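You operate a simulated robot arm through the tools that you are given. There is no shell and no other tool.

Carry out the task below with a simulated robot arm. There is one attempt and no reset: what you move stays moved.

Task
Turn the blue pocket forward, brush off the wood dust and slide the pink tub onto the clean spot.
Fine: put the brush back; leave the other tubs. Set down upright: brush. What is to be rubbed or washed off counts as gone when no trace of it is left.
Where things are to end (x, y in the base frame): pink tub within 0.035 m of [0.53, -0.4].

It is judged by the outcome, as a careful person would: the job done as asked, and still so three seconds after it is handed in. It fails if anything else is knocked over, pushed out of place, dropped, spilled or broken.

Robot
A 7-joint arm with a fingered hand, fixed in place. Base frame: the origin is on the floor under the middle of its stand, x ahead of it, y to its left, z up; the work surface is at about z = 0.82. Units: m, rad, N and s.
With the tool pointing down near the work surface it reaches from about 0.1 to 0.74 m from the base axis. Its first joint turns from -1.204 to 3.002 rad. Payload 3.4 kg.
Tool frame: the origin (TCP) lies between the finger pads and is the grasp point; the fingertips stand 0.039 m ahead of it; z points along the fingers, y is the line along which they close. The gripper opens to 0.18 m; its body begins 0.111 m behind the TCP. The gripper is a hand of 3 fingers: y runs from the thumb to the fingers, the wrist lies at [0, 0, -0.262] in the tool frame, and closing takes about 1.5 s.
Orientation is told as [roll, pitch, yaw] about the base's x, y, z axes, in that order, counted from this pose: with the fingers straight down and closing along the base's y, the tool's x points along the base's -x, its y along +y and its z along -z.

Tools
- The arm moves only by the tool nudge_tool. Its argument "moves" is a list of rows, each a list of 3 entries, a list of its own where there are three numbers: the closure, from 0 (fully open) to 1 (shut), then the shift along the tool's x, y, z in m, then the turn, a rotation vector about the tool's x, y, z in rad. In form: [[jaw, [tx, ty, tz], [rx, ry, rz]], ...]. A call has 1 to 20 rows; each row is the pose to reach, as a shift and turn from the pose commanded when the call began, along the tool's axes at that moment. Each row takes 0.2 s and may step no farther than 0.05 m and 0.15 rad from the row before; otherwise, or with a gripper value out of range, the whole call is refused. Where a pose cannot be reached the arm comes as near as it can. A force on the tool above 40 N (or 10 N above the force at the start of the call, whichever is more), or a blocked arm, ends the call early, and 0.2 s more pass. The fingers move at their own pace (about 0.072 m/s each) and stop on an object; they squeeze with about 31 N. The grip force told is the motor's: it shows also when the fingers shut on nothing. Time passes only in rows, and 0.2 s behind the last, so rows that repeat a pose let the fingers close. It gives the time, the measured TCP pose, the force on the tool (base axes), the opening and the grip force at its end, in the units of the frame above (readings bear some noise), with the torque about the TCP (base axes, N m) and any sound that the robot's microphone picked up.
- Cameras (640 x 400 px; columns grow to the right, rows downward): "scene" is fixed at [0.399, 0.6436, 1.4509]; the picture's right is [-0.94, -0.34, 0.00], its down [-0.14, 0.39, -0.91] and it looks along [0.31, -0.86, -0.41] (base axes); focal length 319 px, centre (320, 200). "wrist" rides on the gripper at [0.062, -0.036, -0.128] in the tool frame; the picture's right is [0.50, 0.87, 0.00], its down [-0.75, 0.44, -0.49] and it looks along [-0.43, 0.25, 0.87] (tool axes); focal length 226 px, centre (320, 200). There is no depth. A picture from a camera that has moved, and an enlarged one, comes with that camera's place and axes in the base frame and with its lens. The place of the scene camera against the robot may be out by one fixed shift of up to 0.025 m in any direction.
- snapshot(camera): a new picture of that camera. No time passes.
- slide_trunk(by): moves the trunk up (or, below 0, down) by that many m; the arm rides with it, the base frame stays. It gives what a move gives, with no picture.
- set_grasp(shape): the hand has 3 fingers and takes this shape, open, in about a second: jaw (thumb against the fingers, like two jaws); tri (thumb and two fingers); tip (a fingertip pinch); poke (one finger out to press); point (the index stretched); flat (the hand flat); cup (the hand cupped); fist (a fist). The gripper value then closes the fingers along that shape, each until it touches; the sizes above hold for jaw. It gives what a move gives, with no picture.
- enlarge(camera, box): a new picture of the part [left, top, right, bottom] of that camera's present view, enlarged. No time passes.
- job_done(): hands the job in; it is judged then, once.

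Nothing tells you positions but the pictures and the camera data. Unless the task says otherwise, let go and move clear before handing in.

The tools are called after "Emit:" by a JSON object that holds its "method" and its "body". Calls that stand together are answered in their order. nudge_tool: Moves the arm, as the interface text tells. Its arguments: {"type":"object","properties":{"moves":{"type":"array","items":{"type":"array"}}},"required":["moves"]} The other tools are called the same way: slide_trunk (by) moves the trunk up or down; set_grasp (shape) gives the hand a shape; snapshot (camera) takes a picture; enlarge (camera, box) takes an enlarged picture of a part of a camera's view; job_done () hands the job in.

At the start:

```text
clock: 0.0
tcp_pos: [0.3052, -0.4259, 1.2414]
ee_rot: [0.001, 0.0, -0.001]
contact_force: [0.0, 0.6, 0.5]
moment: [0.04, 0.02, 0.0]
width: 0.1802
gripper_force: 0.0
shape: jaw
trunk travel left (down, up): [-0.375, 0.167]
```

scene: 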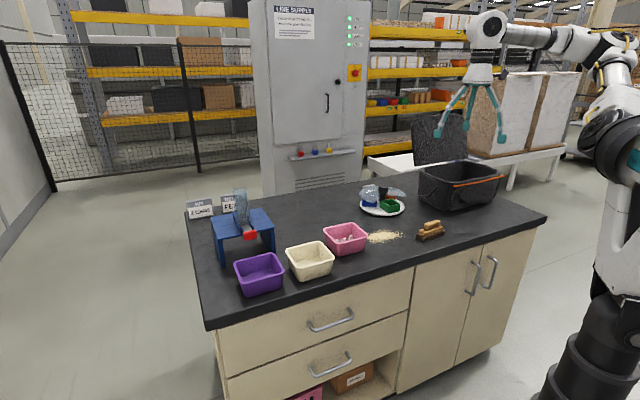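
wrist: 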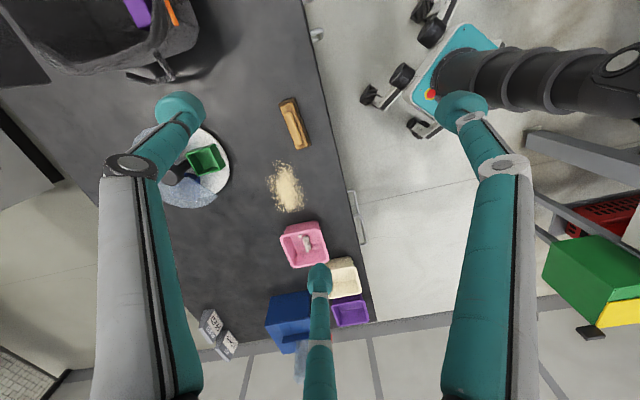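

I see a dark bench with a blue stand ("pocket"?), purple, cream and pink tubs, a patch of wood dust, a brush, a plate and a toolbox. I'll look closer before doing anything.

Emit:
{"method": "enlarge", "body": {"camera": "scene", "box": [170, 170, 350, 310]}}

Emit:
{"method": "enlarge", "body": {"camera": "scene", "box": [320, 120, 560, 270]}}

Emit:
{"method": "enlarge", "body": {"camera": "wrist", "box": [190, 80, 390, 380]}}

```text
2.86 times, centred on (260, 240) of scene
camera zoom: at [0.399, 0.6436, 1.4509], right [-0.94, -0.34, 0.0], down [-0.14, 0.39, -0.91], along [0.31, -0.86, -0.41], focal length 911 px, centre (491, 86)
```

zoom: 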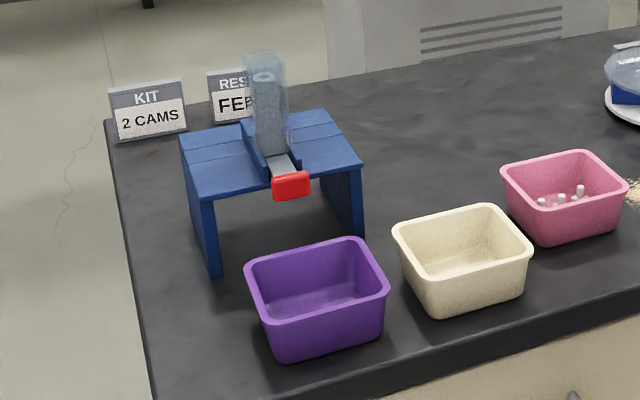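

```text
2.67 times, centred on (440, 195) of scene
camera zoom: at [0.399, 0.6436, 1.4509], right [-0.94, -0.34, 0.0], down [-0.14, 0.39, -0.91], along [0.31, -0.86, -0.41], focal length 850 px, centre (0, 213)
```

zoom: 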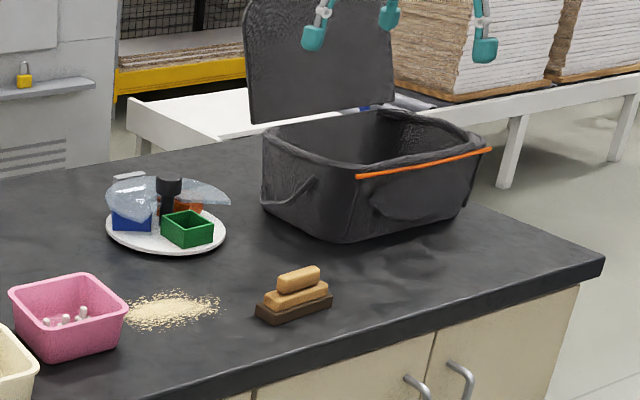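

```text
1.33 times, centred on (290, 230) of wrist
camera zoom: at [0.2424, -0.4637, 1.3697], right [-0.5, 0.87, 0.0], down [0.75, 0.43, 0.49], along [0.43, 0.25, -0.87], focal length 301 px, centre (360, 160)
```

zoom: 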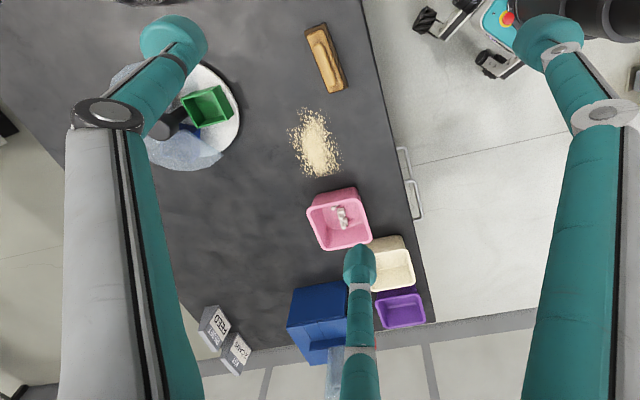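

The white plate looks like a turntable with coloured pockets under a clear cover. I'll zoom in on it, and on the dust and brush.

Emit:
{"method": "enlarge", "body": {"camera": "scene", "box": [350, 170, 414, 220]}}

Emit:
{"method": "enlarge", "body": {"camera": "wrist", "box": [130, 90, 250, 220]}}

Emit:
{"method": "enlarge", "body": {"camera": "scene", "box": [360, 210, 460, 260]}}

```text
8.00 times, centred on (382, 195) of scene
camera zoom: at [0.399, 0.6436, 1.4509], right [-0.94, -0.34, 0.0], down [-0.14, 0.39, -0.91], along [0.31, -0.86, -0.41], focal length 2550 px, centre (-176, 240)
```

zoom: 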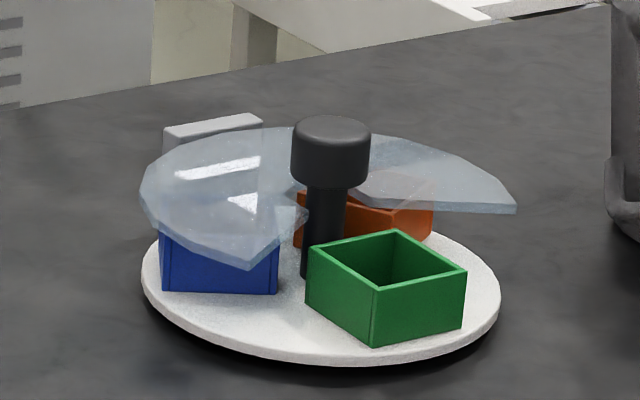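

```text
3.08 times, centred on (190, 155) of wrist
camera zoom: at [0.2424, -0.4637, 1.3697], right [-0.5, 0.87, 0.0], down [0.75, 0.43, 0.49], along [0.43, 0.25, -0.87], focal length 696 px, centre (720, 338)
```

zoom: 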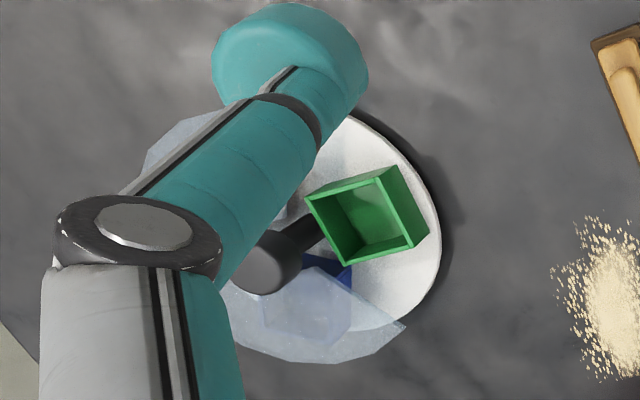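

```text
6.40 times, centred on (410, 235) of scene
camera zoom: at [0.399, 0.6436, 1.4509], right [-0.94, -0.34, 0.0], down [-0.14, 0.39, -0.91], along [0.31, -0.86, -0.41], focal length 2040 px, centre (-256, -24)
```

zoom: 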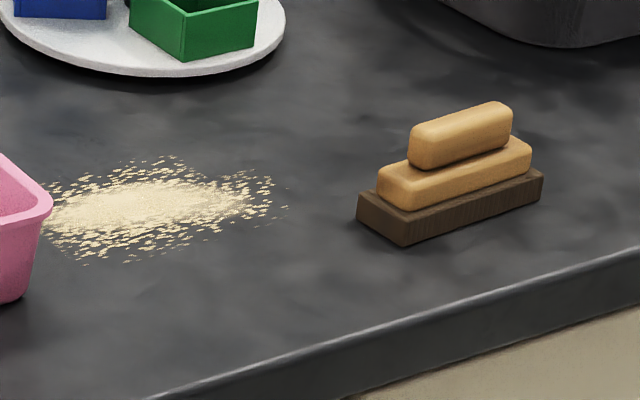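

The white disc is a three-pocket turntable under a notched clear cover. Green is in the opening that faces the robot, and blue is about 120° clockwise of it. The hub is near (0.58, -0.64), the dust near (0.526, -0.402), the brush near (0.36, -0.46) and the pink tub near (0.65, -0.28). I'll turn the hand toward the turntable and look more closely from above.

Emit:
{"method": "nudge_tool", "body": {"moves": [[0, [-0.02, -0.01, 0.0], [0, 0, 0.14]], [0, [-0.04, -0.02, 0.0], [0, 0, 0.28]], [0, [-0.06, -0.03, 0.0], [0, 0, 0.42]], [0, [-0.08, -0.04, 0.0], [0, 0, 0.56]], [0, [-0.09, -0.05, 0.0], [0, 0, 0.7]], [0, [-0.1, -0.054, 0.0], [0, 0, 0.84]]]}}

Emit:
{"method": "snapshot", "body": {"camera": "wrist"}}

```text
clock: 1.4
tcp_pos: [0.4079, -0.4743, 1.2437]
ee_rot: [-0.006, -0.001, -0.842]
contact_force: [-0.7, 0.3, -1.2]
moment: [-0.02, 0.03, 0.0]
width: 0.1799
gripper_force: 0.1
shape: jaw
trunk travel left (down, up): [-0.375, 0.167]
```

```text
taken
camera wrist: at [0.3388, -0.4517, 1.3713], right [0.31, 0.95, -0.01], down [0.83, -0.27, 0.49], along [0.47, -0.16, -0.87], focal length 226 px, centre (320, 200)
```

wrist: 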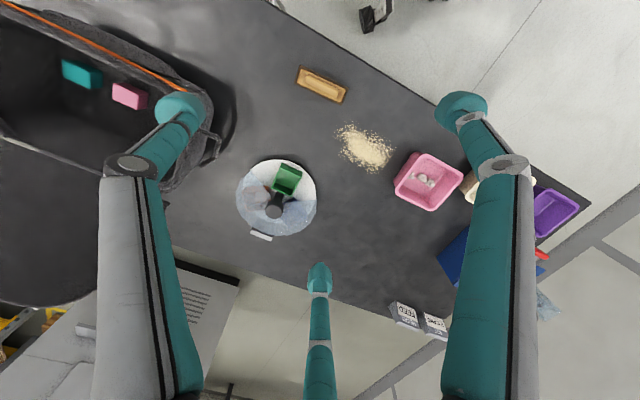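

Emit:
{"method": "enlarge", "body": {"camera": "wrist", "box": [216, 140, 336, 260]}}

Emit:
{"method": "enlarge", "body": {"camera": "wrist", "box": [280, 50, 480, 220]}}

```text
3.33 times, centred on (276, 200) of wrist
camera zoom: at [0.3388, -0.4517, 1.3713], right [0.31, 0.95, -0.01], down [0.83, -0.27, 0.49], along [0.47, -0.16, -0.87], focal length 754 px, centre (467, 200)
```

zoom: 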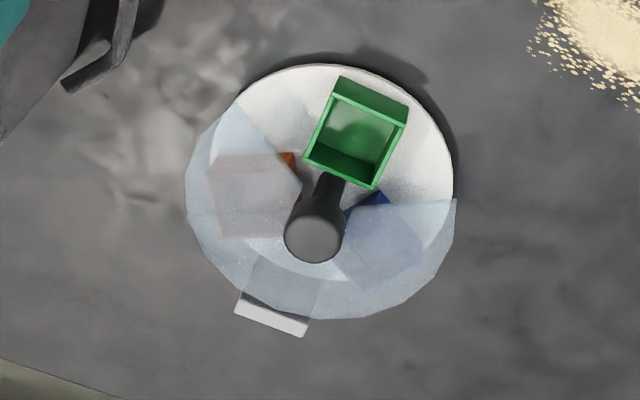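

```text
2.35 times, centred on (380, 135) of wrist
camera zoom: at [0.3388, -0.4517, 1.3713], right [0.31, 0.95, -0.01], down [0.83, -0.27, 0.49], along [0.47, -0.16, -0.87], focal length 532 px, centre (179, 353)
```

zoom: 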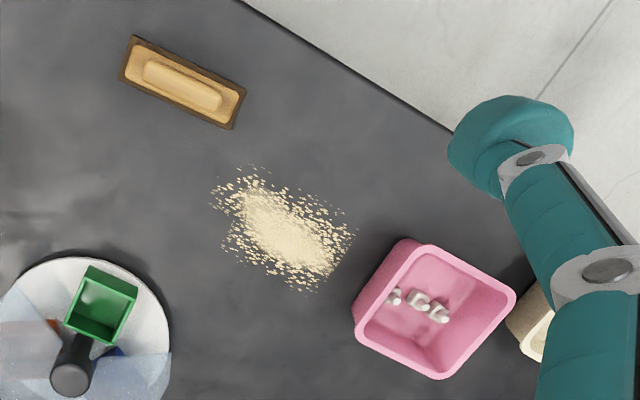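

The cover's opening is centred on the green pocket, which faces the robot at about 136° around the hub. I'll check what the one-finger shape looks like before planning how to push the pockets.

Emit:
{"method": "set_grasp", "body": {"shape": "poke"}}

Emit:
{"method": "snapshot", "body": {"camera": "wrist"}}

Emit:
{"method": "enlarge", "body": {"camera": "scene", "box": [340, 0, 600, 200]}}

```text
clock: 2.3
tcp_pos: [0.4058, -0.4742, 1.2436]
ee_rot: [-0.003, -0.002, -0.838]
contact_force: [0.4, -1.4, -0.7]
moment: [0.04, -0.04, 0.04]
width: 0.0001
gripper_force: 0.1
shape: poke
trunk travel left (down, up): [-0.375, 0.167]
```

```text
taken
camera wrist: at [0.3375, -0.4523, 1.3713], right [0.31, 0.95, 0.0], down [0.83, -0.27, 0.49], along [0.47, -0.16, -0.87], focal length 226 px, centre (320, 200)
```

wrist: 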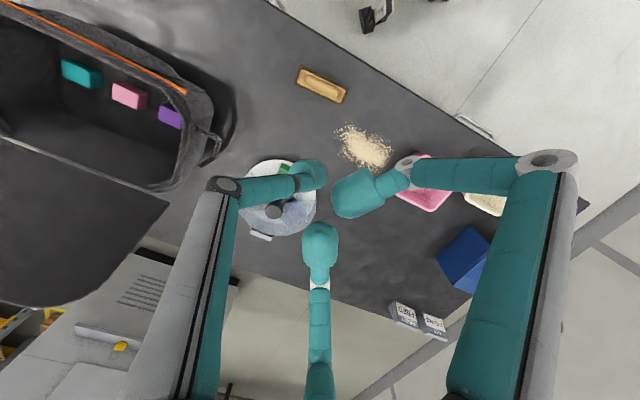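

```text
2.00 times, centred on (470, 100) of scene
camera zoom: at [0.399, 0.6436, 1.4509], right [-0.94, -0.34, 0.0], down [-0.14, 0.39, -0.91], along [0.31, -0.86, -0.41], focal length 638 px, centre (20, 400)
```

zoom: 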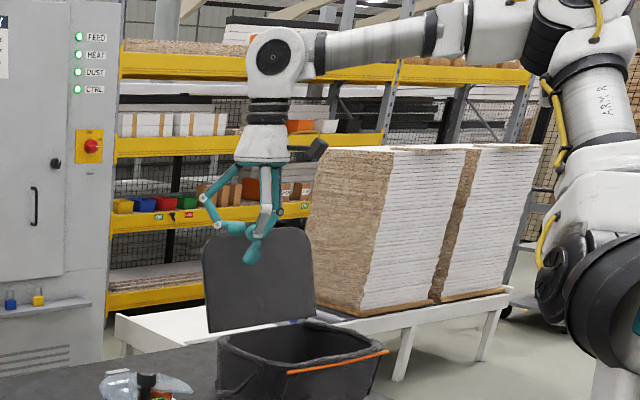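

Emit:
{"method": "set_grasp", "body": {"shape": "point"}}

Emit:
{"method": "snapshot", "body": {"camera": "wrist"}}

Emit:
{"method": "enlarge", "body": {"camera": "scene", "box": [390, 0, 550, 140]}}

```text
clock: 3.2
tcp_pos: [0.406, -0.4757, 1.2437]
ee_rot: [-0.002, -0.001, -0.839]
contact_force: [-0.4, 0.5, 0.5]
moment: [0.03, 0.0, 0.02]
width: 0.0
gripper_force: 0.0
shape: point
trunk travel left (down, up): [-0.375, 0.167]
```

```text
taken
camera wrist: at [0.3374, -0.4523, 1.3713], right [0.31, 0.95, 0.0], down [0.83, -0.27, 0.49], along [0.47, -0.16, -0.87], focal length 226 px, centre (320, 200)
```

wrist: 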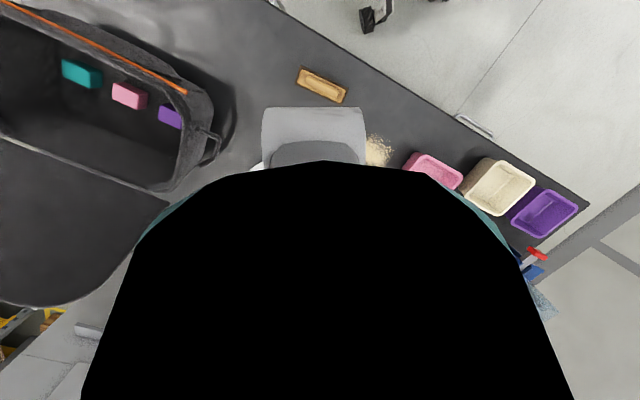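

```text
2.86 times, centred on (470, 70) of scene
camera zoom: at [0.399, 0.6436, 1.4509], right [-0.94, -0.34, 0.0], down [-0.14, 0.39, -0.91], along [0.31, -0.86, -0.41], focal length 911 px, centre (-109, 571)
```

zoom: 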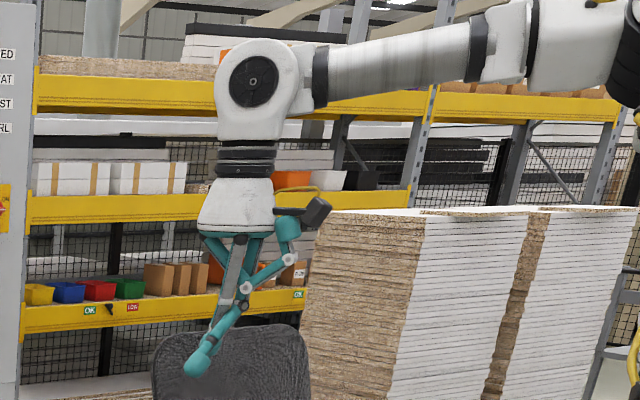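

Emit:
{"method": "set_grasp", "body": {"shape": "poke"}}

Emit:
{"method": "enlarge", "body": {"camera": "wrist", "box": [200, 100, 440, 300]}}

Emit:
{"method": "enlarge", "body": {"camera": "scene", "box": [410, 60, 490, 140]}}

```text
clock: 4.1
tcp_pos: [0.4061, -0.4738, 1.2424]
ee_rot: [-0.003, -0.003, -0.84]
contact_force: [0.0, 0.0, 0.8]
moment: [-0.01, 0.0, -0.01]
width: 0.0001
gripper_force: 0.0
shape: poke
trunk travel left (down, up): [-0.375, 0.167]
```

```text
2.00 times, centred on (320, 200) of wrist
camera zoom: at [0.3374, -0.4523, 1.3713], right [0.31, 0.95, 0.0], down [0.83, -0.27, 0.49], along [0.47, -0.16, -0.87], focal length 452 px, centre (320, 200)
```

zoom: 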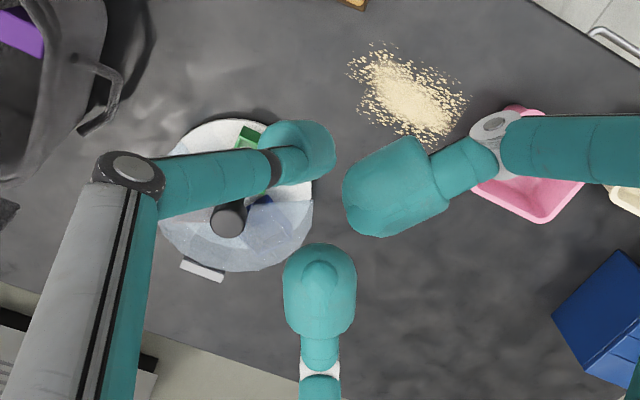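

```text
5.00 times, centred on (450, 100) of scene
camera zoom: at [0.399, 0.6436, 1.4509], right [-0.94, -0.34, 0.0], down [-0.14, 0.39, -0.91], along [0.31, -0.86, -0.41], focal length 1594 px, centre (-330, 700)
```

zoom: 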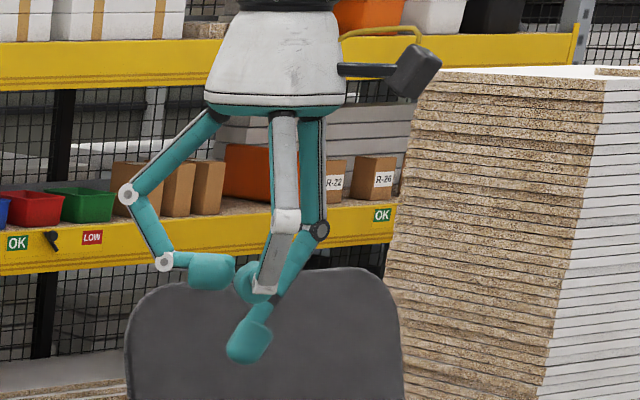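

In "poke", the thumb reaches out with its tip on the tool axis. Next I'll close "jaw" and "tri" in free air to see which suits twisting the knob.

Emit:
{"method": "set_grasp", "body": {"shape": "jaw"}}

Emit:
{"method": "nudge_tool", "body": {"moves": [[0.75, [0, 0, 0], [0, 0, 0]], [0.75, [0, 0, 0], [0, 0, 0]], [0.75, [0, 0, 0], [0, 0, 0]], [0.75, [0, 0, 0], [0, 0, 0]], [0.75, [0, 0, 0], [0, 0, 0]], [0.75, [0, 0, 0], [0, 0, 0]], [0.75, [0, 0, 0], [0, 0, 0]]]}}

Emit:
{"method": "enlarge", "body": {"camera": "wrist", "box": [180, 70, 460, 330]}}

Emit:
{"method": "enlarge", "body": {"camera": "scene", "box": [410, 60, 490, 140]}}

```text
clock: 5.0
tcp_pos: [0.4059, -0.4746, 1.244]
ee_rot: [-0.004, -0.002, -0.84]
contact_force: [-0.4, 1.1, -0.3]
moment: [-0.03, -0.01, 0.02]
width: 0.1799
gripper_force: 0.0
shape: jaw
trunk travel left (down, up): [-0.375, 0.167]
```

```text
clock: 6.6
tcp_pos: [0.4062, -0.4744, 1.2436]
ee_rot: [-0.003, 0.0, -0.841]
contact_force: [0.5, -0.1, 1.1]
moment: [0.03, -0.02, 0.02]
width: 0.0453
gripper_force: 0.1
shape: jaw
trunk travel left (down, up): [-0.375, 0.167]
```

```text
1.54 times, centred on (320, 200) of wrist
camera zoom: at [0.3375, -0.4523, 1.3714], right [0.31, 0.95, 0.0], down [0.83, -0.27, 0.49], along [0.47, -0.16, -0.87], focal length 348 px, centre (320, 200)
```

zoom: 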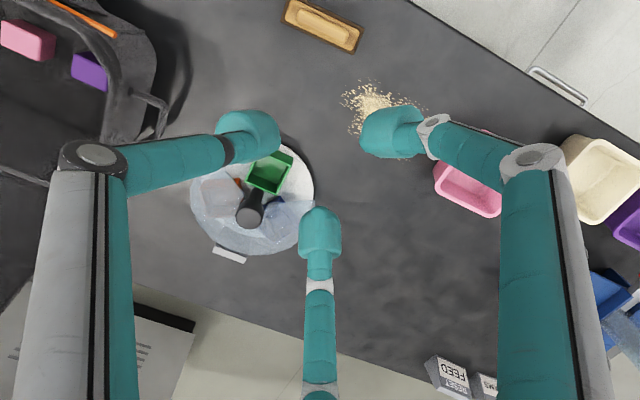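

```text
5.00 times, centred on (450, 100) of scene
camera zoom: at [0.399, 0.6436, 1.4509], right [-0.94, -0.34, 0.0], down [-0.14, 0.39, -0.91], along [0.31, -0.86, -0.41], focal length 1594 px, centre (-330, 700)
```

zoom: 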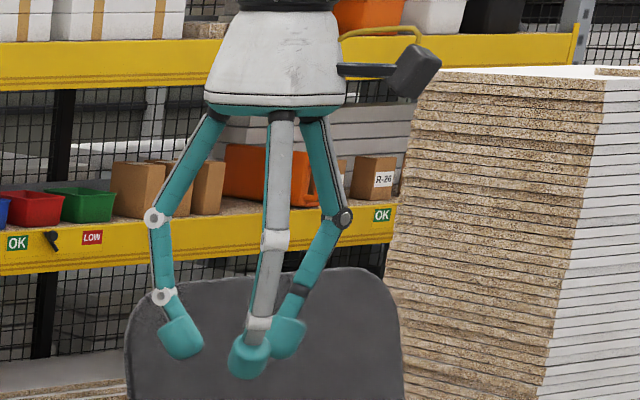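

In "jaw" the three fingers close at 120°. I'd rather push the pockets with the "poke" thumb: if I turn the hand so its back faces the robot and lean it outward, the thumb hangs straight down. I'll get into that posture in free air first.

Emit:
{"method": "set_grasp", "body": {"shape": "poke"}}

Emit:
{"method": "nudge_tool", "body": {"moves": [[0, [0, 0, 0], [0, 0, -0.14]], [0, [0, 0, 0], [0, 0, -0.28]], [0, [0, 0, 0], [0, 0, -0.42]], [0, [0, 0, 0], [0, 0, -0.56]], [0, [0, 0, 0], [0, 0, -0.7]], [0, [0, 0, 0], [0, 0, -0.84]], [0, [0, 0, 0], [0, 0, -0.98]], [0, [0, 0, 0], [0, 0, -1.12]], [0, [0, 0, 0], [0, 0, -1.26]], [0, [0, 0, 0], [0, 0, -1.4]], [0, [0, 0, 0], [0, 0, -1.54]]]}}

Emit:
{"method": "snapshot", "body": {"camera": "wrist"}}

Emit:
{"method": "snapshot", "body": {"camera": "scene"}}

```text
clock: 7.5
tcp_pos: [0.406, -0.4747, 1.2432]
ee_rot: [-0.003, -0.002, -0.839]
contact_force: [0.2, 0.1, -0.3]
moment: [0.01, -0.01, 0.0]
width: 0.0
gripper_force: 0.1
shape: poke
trunk travel left (down, up): [-0.375, 0.167]
```

```text
clock: 9.9
tcp_pos: [0.4058, -0.4756, 1.2434]
ee_rot: [-0.001, 0.005, 0.704]
contact_force: [-0.6, 0.4, -0.5]
moment: [0.03, 0.02, -0.04]
width: 0.0
gripper_force: 0.0
shape: poke
trunk travel left (down, up): [-0.375, 0.167]
```

```text
taken
camera wrist: at [0.3806, -0.5433, 1.372], right [-0.94, 0.34, 0.0], down [0.29, 0.82, 0.49], along [0.17, 0.46, -0.87], focal length 226 px, centre (320, 200)
```

wrist: 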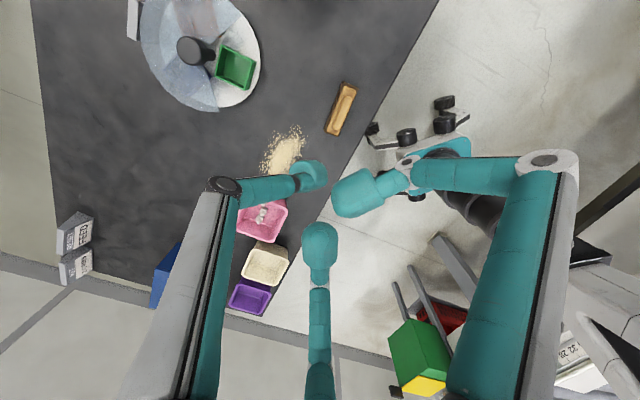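

```text
taken
```

scene: 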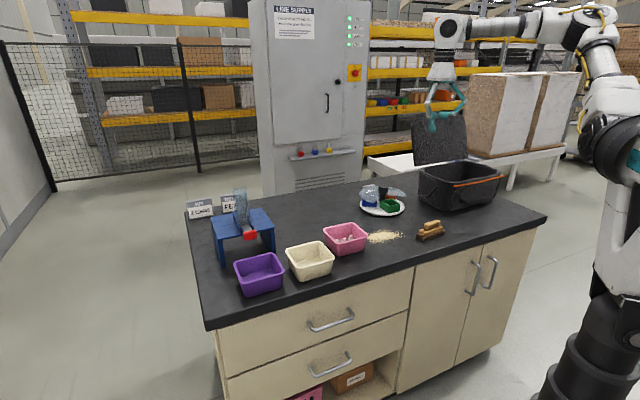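

The turn worked and gives a new view of the turntable. I'll enlarge it to measure.

Emit:
{"method": "enlarge", "body": {"camera": "wrist", "box": [120, 0, 280, 120]}}

Emit:
{"method": "enlarge", "body": {"camera": "scene", "box": [400, 0, 500, 140]}}

```text
3.33 times, centred on (200, 60) of wrist
camera zoom: at [0.3806, -0.5433, 1.372], right [-0.94, 0.34, 0.0], down [0.29, 0.82, 0.49], along [0.17, 0.46, -0.87], focal length 754 px, centre (720, 667)
```

zoom: 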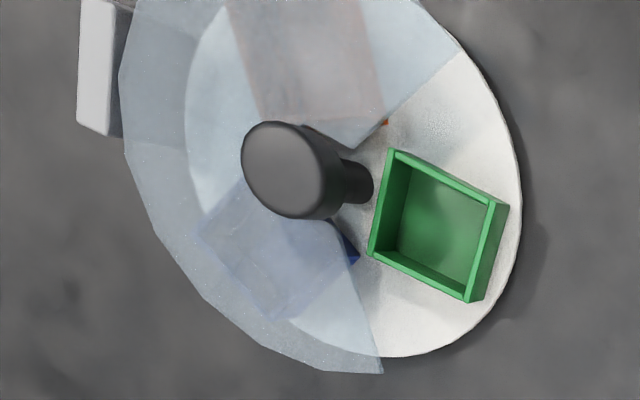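

```text
2.86 times, centred on (450, 70) of scene
camera zoom: at [0.399, 0.6436, 1.4509], right [-0.94, -0.34, 0.0], down [-0.14, 0.39, -0.91], along [0.31, -0.86, -0.41], focal length 911 px, centre (-51, 571)
```

zoom: 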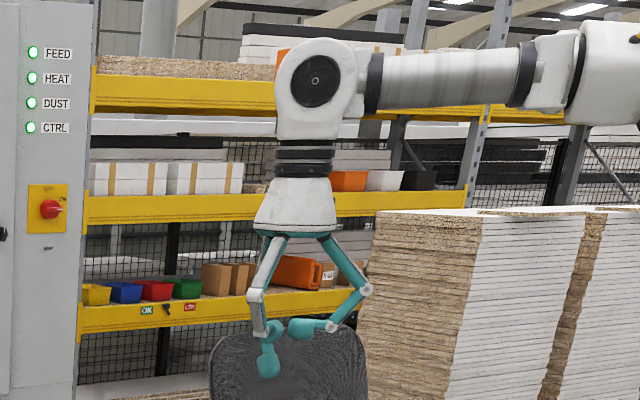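

Measured: hub at about (0.577, -0.647), cover opening spanning roughly 78° to 190°, green pocket at 135°. I'll lean the hand outward and bring the thumb above the gap to the left of the green pocket, staying high.

Emit:
{"method": "nudge_tool", "body": {"moves": [[0, [-0.007, -0.0143, 0.019], [0.052, 0, 0]], [0, [-0.0137, -0.0286, 0.038], [0.104, 0, 0]], [0, [-0.0206, -0.0428, 0.057], [0.156, 0, 0]], [0, [-0.0274, -0.0571, 0.076], [0.208, 0, 0]], [0, [-0.0343, -0.0714, 0.095], [0.26, 0, 0]], [0, [-0.0411, -0.0857, 0.114], [0.312, 0, 0]], [0, [-0.048, -0.1, 0.133], [0.364, 0, 0]], [0, [-0.0548, -0.1142, 0.152], [0.416, 0, 0]], [0, [-0.0617, -0.1285, 0.171], [0.468, 0, 0]], [0, [-0.0685, -0.1428, 0.19], [0.52, 0, 0]]]}}

Emit:
{"method": "snapshot", "body": {"camera": "wrist"}}

Emit:
{"method": "enlarge", "body": {"camera": "scene", "box": [330, 80, 450, 230]}}

```text
clock: 12.1
tcp_pos: [0.5494, -0.5397, 1.054]
ee_rot: [-0.525, 0.002, 0.699]
contact_force: [0.4, 0.2, 0.1]
moment: [-0.04, 0.0, -0.01]
width: 0.0
gripper_force: 0.0
shape: poke
trunk travel left (down, up): [-0.375, 0.167]
```

```text
taken
camera wrist: at [0.4813, -0.5563, 1.1831], right [-0.87, 0.25, -0.43], down [0.18, 0.96, 0.21], along [0.47, 0.1, -0.88], focal length 226 px, centre (320, 200)
```

wrist: 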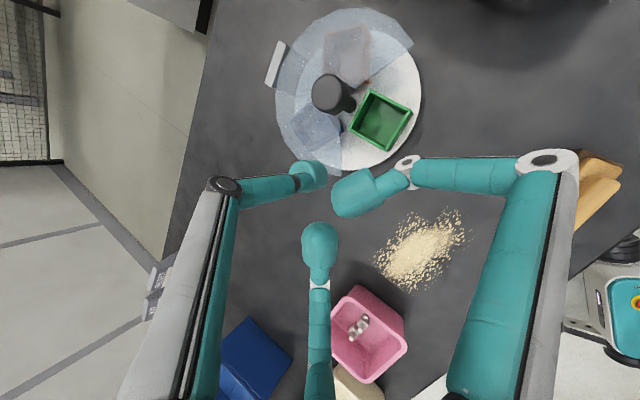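

```text
2.67 times, centred on (390, 155) of scene
camera zoom: at [0.399, 0.6436, 1.4509], right [-0.94, -0.34, 0.0], down [-0.14, 0.39, -0.91], along [0.31, -0.86, -0.41], focal length 850 px, centre (133, 320)
```

zoom: 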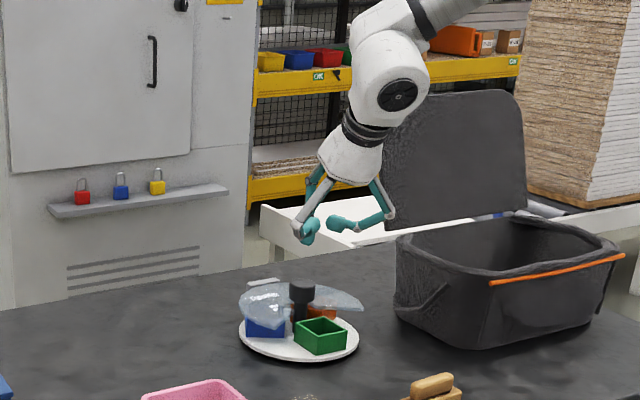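

Emit:
{"method": "enlarge", "body": {"camera": "wrist", "box": [250, 0, 450, 200]}}

Emit:
{"method": "enlarge", "body": {"camera": "scene", "box": [350, 140, 430, 220]}}

```text
2.00 times, centred on (350, 100) of wrist
camera zoom: at [0.4813, -0.5563, 1.1831], right [-0.87, 0.25, -0.43], down [0.18, 0.96, 0.21], along [0.47, 0.1, -0.88], focal length 452 px, centre (260, 400)
```

zoom: 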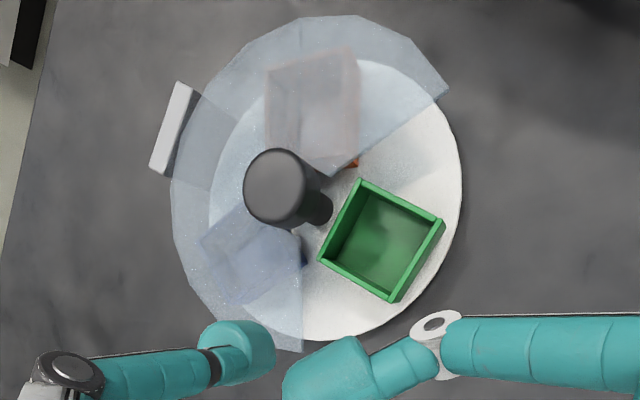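

```text
5.00 times, centred on (390, 180) of scene
camera zoom: at [0.399, 0.6436, 1.4509], right [-0.94, -0.34, 0.0], down [-0.14, 0.39, -0.91], along [0.31, -0.86, -0.41], focal length 1594 px, centre (-30, 300)
```

zoom: 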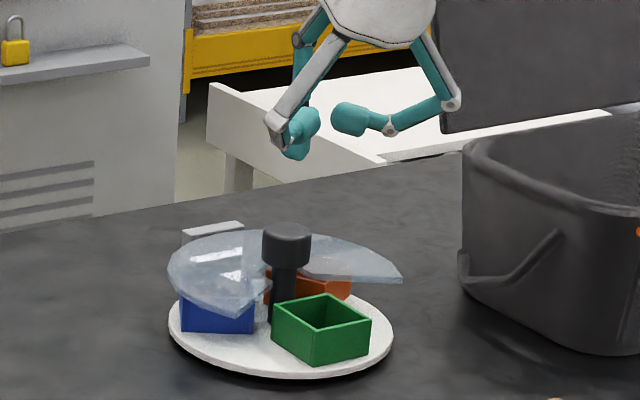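

The thumb tip is now at about (0.562, -0.555, 1.02), directly over the gap between the cover's left edge and the green pocket. I'll descend partway and check clearances.

Emit:
{"method": "nudge_tool", "body": {"moves": [[0, [0, 0.0125, 0.0217], [0, 0, 0]], [0, [0, 0.0249, 0.0433], [0, 0, 0]], [0, [0, 0.0374, 0.065], [0, 0, 0]], [0, [0, 0.0499, 0.0867], [0, 0, 0]], [0, [0, 0.0598, 0.104], [0, 0, 0]]]}}

Emit:
{"method": "enlarge", "body": {"camera": "wrist", "box": [200, 0, 480, 240]}}

Emit:
{"method": "enlarge", "body": {"camera": "scene", "box": [350, 140, 430, 220]}}

```text
clock: 13.3
tcp_pos: [0.549, -0.5414, 0.9333]
ee_rot: [-0.524, 0.004, 0.7]
contact_force: [-0.1, -0.3, 0.3]
moment: [0.02, -0.05, 0.0]
width: 0.0002
gripper_force: 0.0
shape: poke
trunk travel left (down, up): [-0.375, 0.167]
```

```text
1.67 times, centred on (340, 120) of wrist
camera zoom: at [0.48, -0.557, 1.0629], right [-0.87, 0.25, -0.43], down [0.18, 0.96, 0.21], along [0.47, 0.1, -0.88], focal length 377 px, centre (287, 333)
```

zoom: 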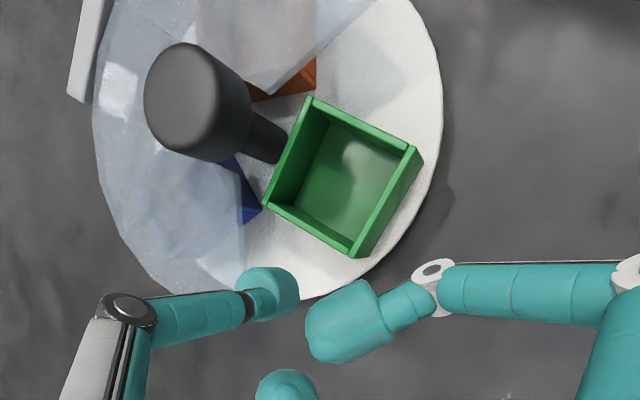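

```text
5.00 times, centred on (390, 180) of scene
camera zoom: at [0.399, 0.6436, 1.4509], right [-0.94, -0.34, 0.0], down [-0.14, 0.39, -0.91], along [0.31, -0.86, -0.41], focal length 1594 px, centre (-30, 300)
```

zoom: 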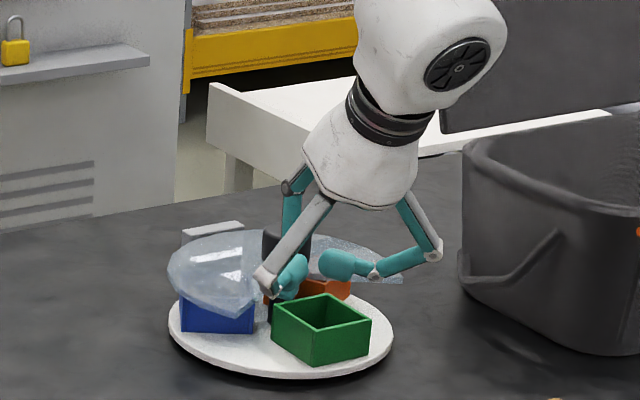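

The thumb tip is still clear of everything. I'll descend another 4.5 cm so the tip sits just above the plate, beside the pocket wall.

Emit:
{"method": "nudge_tool", "body": {"moves": [[0, [0, 0.0075, 0.013], [0, 0, 0]], [0, [0, 0.0125, 0.0217], [0, 0, 0]], [0, [0, 0.0175, 0.0303], [0, 0, 0]], [0, [0, 0.0222, 0.0386], [0, 0, 0]]]}}

Emit:
{"method": "enlarge", "body": {"camera": "wrist", "box": [200, 0, 480, 240]}}

Emit:
{"method": "enlarge", "body": {"camera": "scene", "box": [350, 160, 420, 215]}}

```text
clock: 14.3
tcp_pos: [0.5491, -0.5404, 0.8878]
ee_rot: [-0.522, 0.003, 0.7]
contact_force: [-0.5, 0.7, -0.2]
moment: [-0.02, 0.02, 0.01]
width: 0.0
gripper_force: 0.0
shape: poke
trunk travel left (down, up): [-0.375, 0.167]
```

```text
1.67 times, centred on (340, 120) of wrist
camera zoom: at [0.4803, -0.557, 1.0179], right [-0.87, 0.25, -0.43], down [0.18, 0.96, 0.21], along [0.47, 0.1, -0.88], focal length 377 px, centre (287, 333)
```

zoom: 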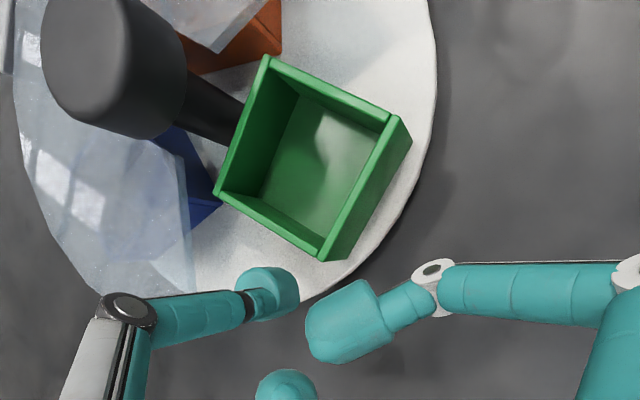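

```text
7.27 times, centred on (385, 188) of scene
camera zoom: at [0.399, 0.6436, 1.4509], right [-0.94, -0.34, 0.0], down [-0.14, 0.39, -0.91], along [0.31, -0.86, -0.41], focal length 2318 px, centre (-153, 291)
```

zoom: 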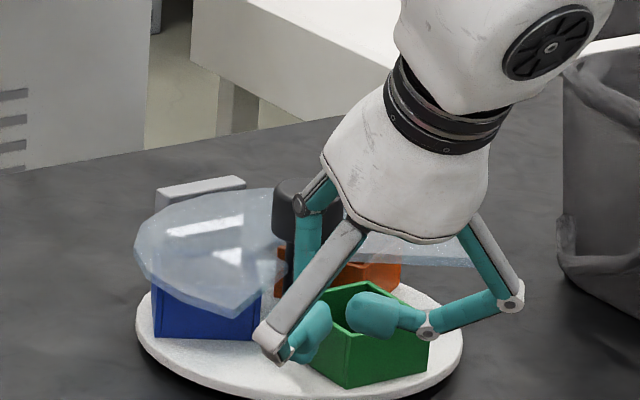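

There's no contact force and the fingers are clear of the pocket. I'll now push the green pocket's left wall slowly around, counter-clockwise as seen from above, following an arc about the hub.

Emit:
{"method": "nudge_tool", "body": {"moves": [[0, [0.0072, -0.003, 0.0018], [0, 0, 0]], [0, [0.0144, -0.0061, 0.0035], [0, 0, 0]], [0, [0.0206, -0.0053, 0.003], [0, 0, 0]], [0, [0.0269, -0.0044, 0.0025], [0, 0, 0]], [0, [0.033, -0.0044, 0.0025], [0, 0, 0]], [0, [0.039, -0.0045, 0.0026], [0, 0, 0]]]}}

Emit:
{"method": "enlarge", "body": {"camera": "wrist", "box": [200, 0, 480, 240]}}

Emit:
{"method": "enlarge", "body": {"camera": "scene", "box": [350, 160, 420, 215]}}

```text
clock: 15.7
tcp_pos: [0.5285, -0.5581, 0.9004]
ee_rot: [-0.53, -0.03, 0.718]
contact_force: [20.5, 17.6, -3.8]
moment: [0.6, -0.48, 0.52]
width: 0.0
gripper_force: 0.2
shape: poke
trunk travel left (down, up): [-0.375, 0.167]
stopped in row 6: the force on the tool passed its limit at 43 N (the readings are from after the stop); the commanded pose is now the measured one
```

```text
1.67 times, centred on (340, 120) of wrist
camera zoom: at [0.4569, -0.5774, 1.0269], right [-0.86, 0.24, -0.45], down [0.15, 0.96, 0.23], along [0.49, 0.12, -0.86], focal length 377 px, centre (287, 333)
```

zoom: 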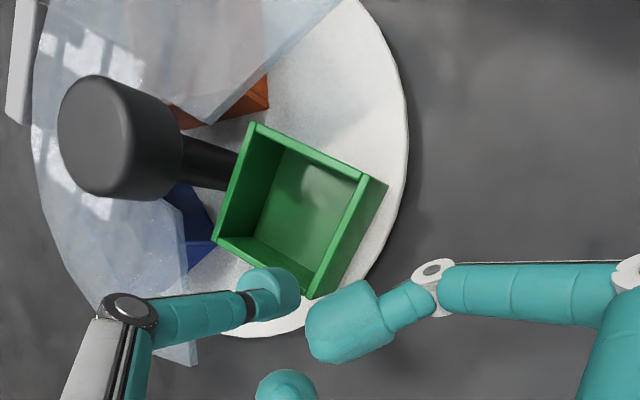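

```text
7.27 times, centred on (385, 188) of scene
camera zoom: at [0.399, 0.6436, 1.4509], right [-0.94, -0.34, 0.0], down [-0.14, 0.39, -0.91], along [0.31, -0.86, -0.41], focal length 2318 px, centre (-153, 291)
```

zoom: 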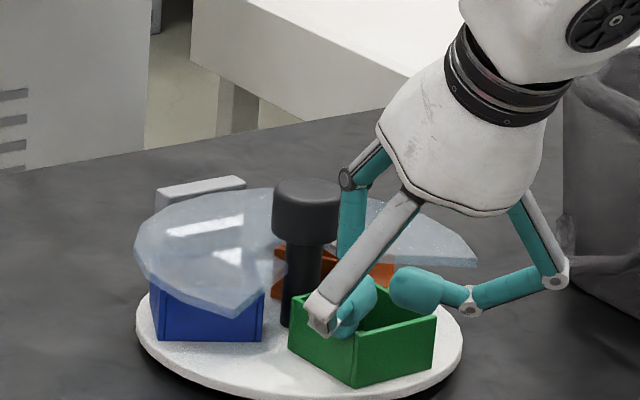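

The push met about 40 N and the tip started climbing the wall. The turntable resists more than I expected, and the contact was too high on the wall. I'll back off to relieve the force and look again.

Emit:
{"method": "nudge_tool", "body": {"moves": [[0, [-0.008, 0, 0], [0, 0, 0]], [0, [-0.016, 0, 0], [0, 0, 0]], [0, [-0.016, -0.0125, -0.0217], [0, 0, 0]], [0, [-0.016, -0.0249, -0.0433], [0, 0, 0]]]}}

Emit:
{"method": "enlarge", "body": {"camera": "wrist", "box": [200, 0, 480, 240]}}

Emit:
{"method": "enlarge", "body": {"camera": "scene", "box": [350, 160, 420, 215]}}

```text
clock: 16.7
tcp_pos: [0.5378, -0.5508, 0.9474]
ee_rot: [-0.528, -0.013, 0.709]
contact_force: [-0.2, 0.9, 0.1]
moment: [-0.03, 0.03, 0.0]
width: 0.0
gripper_force: 0.0
shape: poke
trunk travel left (down, up): [-0.375, 0.167]
```

```text
1.67 times, centred on (340, 120) of wrist
camera zoom: at [0.4668, -0.5683, 1.0751], right [-0.86, 0.25, -0.44], down [0.16, 0.96, 0.21], along [0.48, 0.11, -0.87], focal length 377 px, centre (287, 333)
```

zoom: 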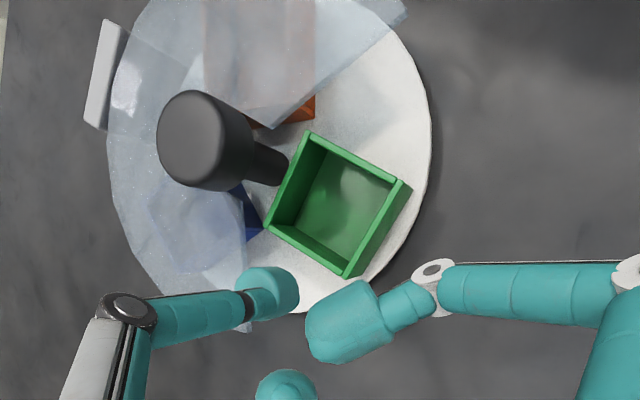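

```text
7.27 times, centred on (385, 188) of scene
camera zoom: at [0.399, 0.6436, 1.4509], right [-0.94, -0.34, 0.0], down [-0.14, 0.39, -0.91], along [0.31, -0.86, -0.41], focal length 2318 px, centre (-153, 291)
```

zoom: 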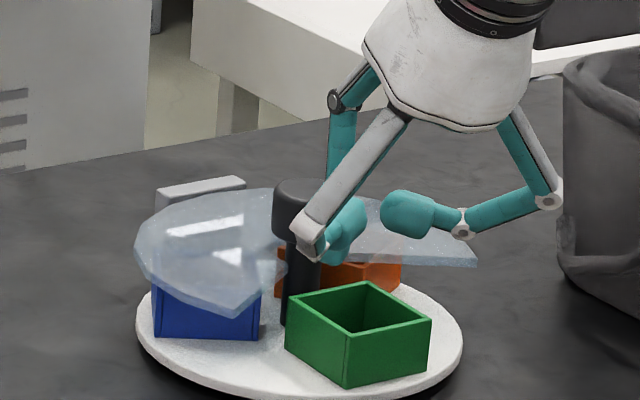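

The pocket sprang back exactly to where it was, so there is a strong stop or detent in that direction. I'll gently test the other direction from the green pocket's right wall, with the tip lower down.

Emit:
{"method": "nudge_tool", "body": {"moves": [[0, [0.0237, -0.0021, 0.0012], [0, 0, 0]], [0, [0.0474, -0.0042, 0.0024], [0, 0, 0]], [0, [0.071, -0.0062, 0.0036], [0, 0, 0]], [0, [0.0947, -0.0083, 0.0048], [0, 0, 0]], [0, [0.0947, 0.0042, 0.0265], [0, 0, 0]], [0, [0.0947, 0.0167, 0.0482], [0, 0, 0]], [0, [0.0947, 0.0247, 0.062], [0, 0, 0]]]}}

Emit:
{"method": "enlarge", "body": {"camera": "wrist", "box": [200, 0, 480, 240]}}

Emit:
{"method": "enlarge", "body": {"camera": "scene", "box": [350, 160, 420, 215]}}

```text
clock: 18.3
tcp_pos: [0.4729, -0.6235, 0.8778]
ee_rot: [-0.527, -0.015, 0.709]
contact_force: [-0.1, -0.3, -0.7]
moment: [-0.01, 0.05, 0.01]
width: 0.0001
gripper_force: 0.0
shape: poke
trunk travel left (down, up): [-0.375, 0.167]
```

```text
1.67 times, centred on (340, 120) of wrist
camera zoom: at [0.4022, -0.6411, 1.0061], right [-0.86, 0.25, -0.44], down [0.16, 0.96, 0.22], along [0.48, 0.11, -0.87], focal length 377 px, centre (287, 333)
```

zoom: 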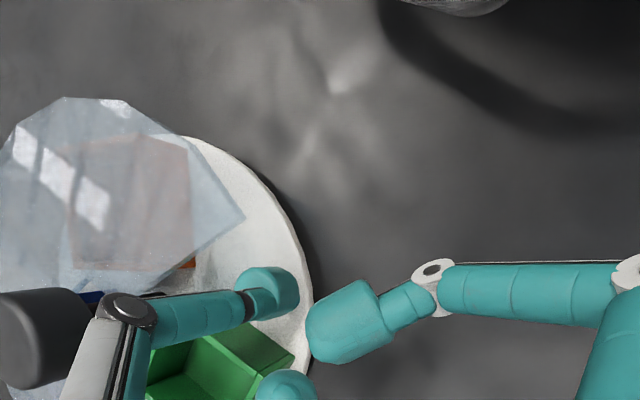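

```text
7.27 times, centred on (385, 188) of scene
camera zoom: at [0.399, 0.6436, 1.4509], right [-0.94, -0.34, 0.0], down [-0.14, 0.39, -0.91], along [0.31, -0.86, -0.41], focal length 2318 px, centre (-153, 291)
```

zoom: 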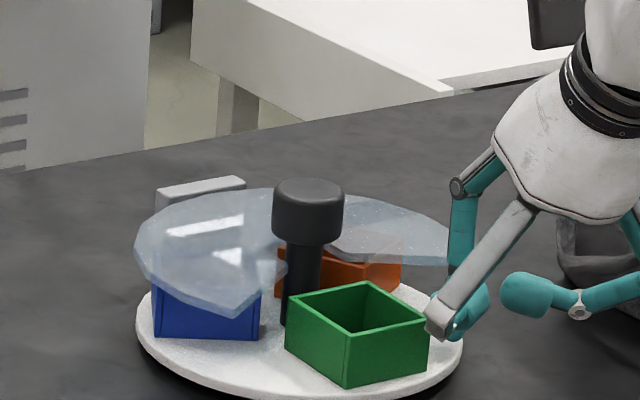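

Emit:
{"method": "nudge_tool", "body": {"moves": [[0, [-0.006, 0.0004, -0.0003], [0, 0, 0]], [0, [-0.012, 0.0009, -0.0005], [0, 0, 0]], [0, [-0.016, 0.0012, -0.0007], [0, 0, 0]], [0, [-0.02, 0.0015, -0.0009], [0, 0, 0]], [0, [-0.023, 0.0017, -0.001], [0, 0, 0]]]}}

Emit:
{"method": "enlarge", "body": {"camera": "scene", "box": [350, 160, 420, 215]}}

```text
clock: 19.5
tcp_pos: [0.4886, -0.6055, 0.8804]
ee_rot: [-0.527, -0.013, 0.708]
contact_force: [0.0, 0.3, -1.2]
moment: [-0.02, -0.02, 0.0]
width: 0.0
gripper_force: 0.0
shape: poke
trunk travel left (down, up): [-0.375, 0.167]
```

```text
7.27 times, centred on (385, 188) of scene
camera zoom: at [0.399, 0.6436, 1.4509], right [-0.94, -0.34, 0.0], down [-0.14, 0.39, -0.91], along [0.31, -0.86, -0.41], focal length 2318 px, centre (-153, 291)
```

zoom: 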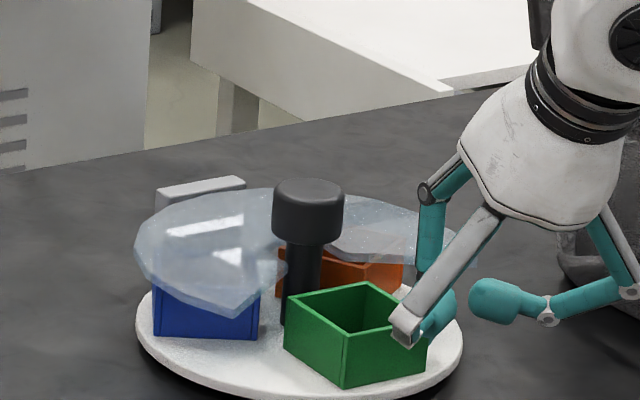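

Emit:
{"method": "nudge_tool", "body": {"moves": [[0, [-0.004, 0.0003, 0.001], [0, 0, 0]], [0, [-0.008, 0.0006, 0.002], [0, 0, 0]], [0, [-0.012, 0.0009, 0.003], [0, 0, 0]]]}}

Emit:
{"method": "enlarge", "body": {"camera": "scene", "box": [350, 160, 420, 215]}}

Emit:
{"method": "enlarge", "body": {"camera": "wrist", "box": [200, 0, 480, 240]}}

```text
clock: 20.3
tcp_pos: [0.499, -0.5965, 0.8746]
ee_rot: [-0.528, -0.013, 0.707]
contact_force: [0.3, -0.3, 0.4]
moment: [0.0, -0.01, 0.0]
width: 0.0
gripper_force: 0.1
shape: poke
trunk travel left (down, up): [-0.375, 0.167]
```

```text
7.27 times, centred on (385, 188) of scene
camera zoom: at [0.399, 0.6436, 1.4509], right [-0.94, -0.34, 0.0], down [-0.14, 0.39, -0.91], along [0.31, -0.86, -0.41], focal length 2318 px, centre (-153, 291)
```

zoom: 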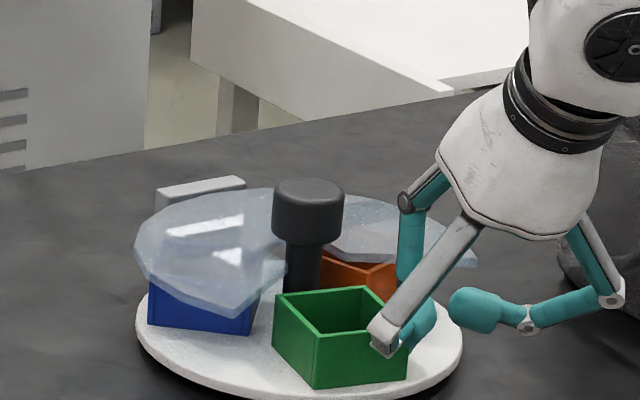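

```text
1.67 times, centred on (340, 120) of wrist
camera zoom: at [0.4281, -0.6147, 1.0037], right [-0.86, 0.25, -0.44], down [0.16, 0.96, 0.22], along [0.48, 0.11, -0.87], focal length 377 px, centre (287, 333)
```

zoom: 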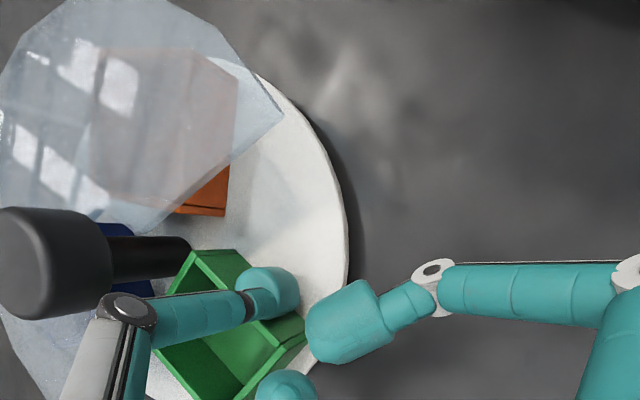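

Clockwise, the turntable moves freely at almost no force: green has already shifted about 12°. It evidently only turns clockwise, so I'll bring blue round the long way, about 240°. I'll keep pushing green's right wall along the arc.

Emit:
{"method": "nudge_tool", "body": {"moves": [[0, [-0.0093, -0.0005, -0.0009], [0, 0, 0]], [0, [-0.0204, -0.0019, -0.0012], [0, 0, 0]], [0, [-0.0306, -0.0047, -0.0007], [0, 0, 0]], [0, [-0.0399, -0.0081, 0.0012], [0, 0, 0]], [0, [-0.048, -0.0126, 0.0039], [0, 0, 0]]]}}

Emit:
{"method": "enlarge", "body": {"camera": "scene", "box": [350, 160, 420, 215]}}

Emit:
{"method": "enlarge", "body": {"camera": "wrist", "box": [200, 0, 480, 240]}}

```text
clock: 21.5
tcp_pos: [0.5432, -0.5758, 0.8791]
ee_rot: [-0.527, -0.013, 0.71]
contact_force: [-0.5, -0.5, -0.7]
moment: [0.0, -0.02, -0.01]
width: 0.0
gripper_force: 0.1
shape: poke
trunk travel left (down, up): [-0.375, 0.167]
```

```text
7.27 times, centred on (385, 188) of scene
camera zoom: at [0.399, 0.6436, 1.4509], right [-0.94, -0.34, 0.0], down [-0.14, 0.39, -0.91], along [0.31, -0.86, -0.41], focal length 2318 px, centre (-153, 291)
```

zoom: 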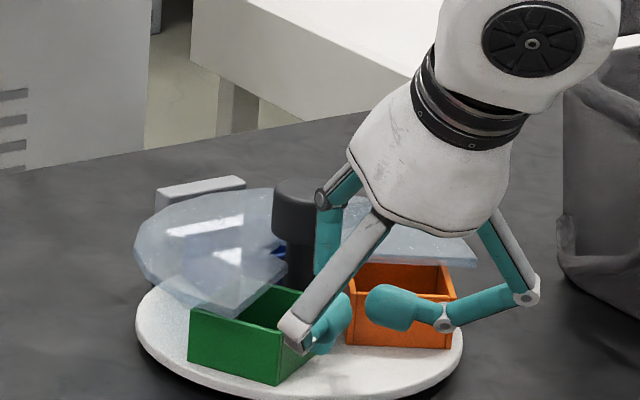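

```text
1.67 times, centred on (340, 120) of wrist
camera zoom: at [0.4722, -0.5933, 1.0076], right [-0.86, 0.25, -0.44], down [0.16, 0.96, 0.22], along [0.48, 0.11, -0.87], focal length 377 px, centre (287, 333)
```

zoom: 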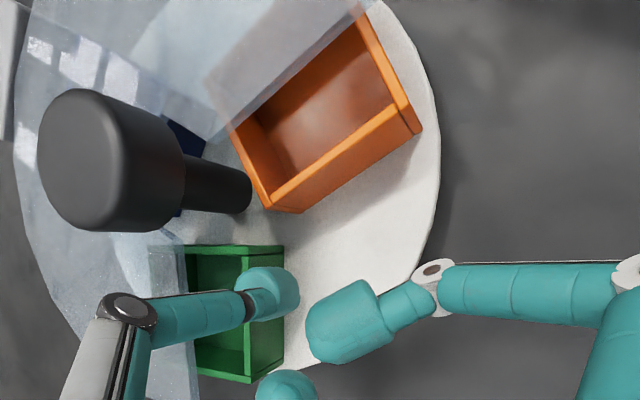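

That worked: green is around to about 75° and orange is coming into the opening. I'll push a little further, staying clear of the cover edge.

Emit:
{"method": "nudge_tool", "body": {"moves": [[0, [-0.0034, -0.0026, 0.0015], [0, 0, 0]], [0, [-0.0068, -0.0053, 0.0031], [0, 0, 0]], [0, [-0.0095, -0.0077, 0.0045], [0, 0, 0]]]}}

Emit:
{"method": "enlarge", "body": {"camera": "scene", "box": [350, 160, 420, 215]}}

Emit:
{"method": "enlarge", "body": {"camera": "wrist", "box": [200, 0, 480, 240]}}

```text
clock: 22.3
tcp_pos: [0.5555, -0.5768, 0.8789]
ee_rot: [-0.527, -0.014, 0.709]
contact_force: [-0.5, 0.4, 0.0]
moment: [-0.01, -0.01, 0.01]
width: 0.0001
gripper_force: 0.0
shape: poke
trunk travel left (down, up): [-0.375, 0.167]
```

```text
7.27 times, centred on (385, 188) of scene
camera zoom: at [0.399, 0.6436, 1.4509], right [-0.94, -0.34, 0.0], down [-0.14, 0.39, -0.91], along [0.31, -0.86, -0.41], focal length 2318 px, centre (-153, 291)
```

zoom: 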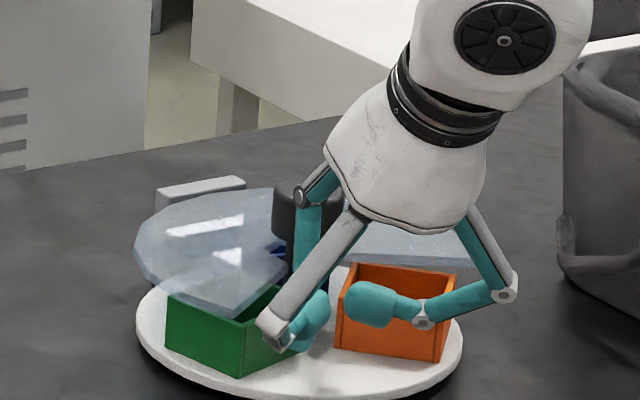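

```text
1.67 times, centred on (340, 120) of wrist
camera zoom: at [0.4844, -0.5946, 1.0071], right [-0.86, 0.25, -0.44], down [0.16, 0.96, 0.22], along [0.48, 0.11, -0.87], focal length 377 px, centre (287, 333)
```

zoom: 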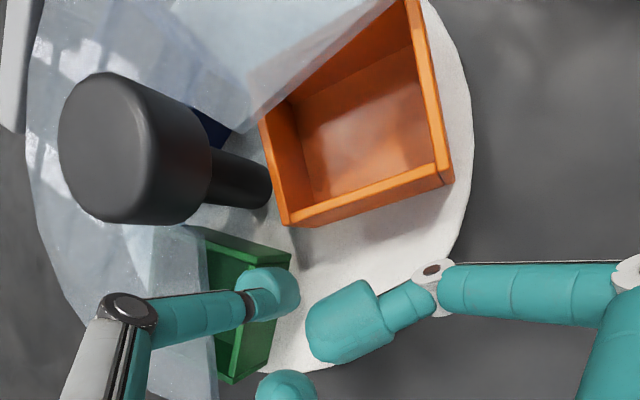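

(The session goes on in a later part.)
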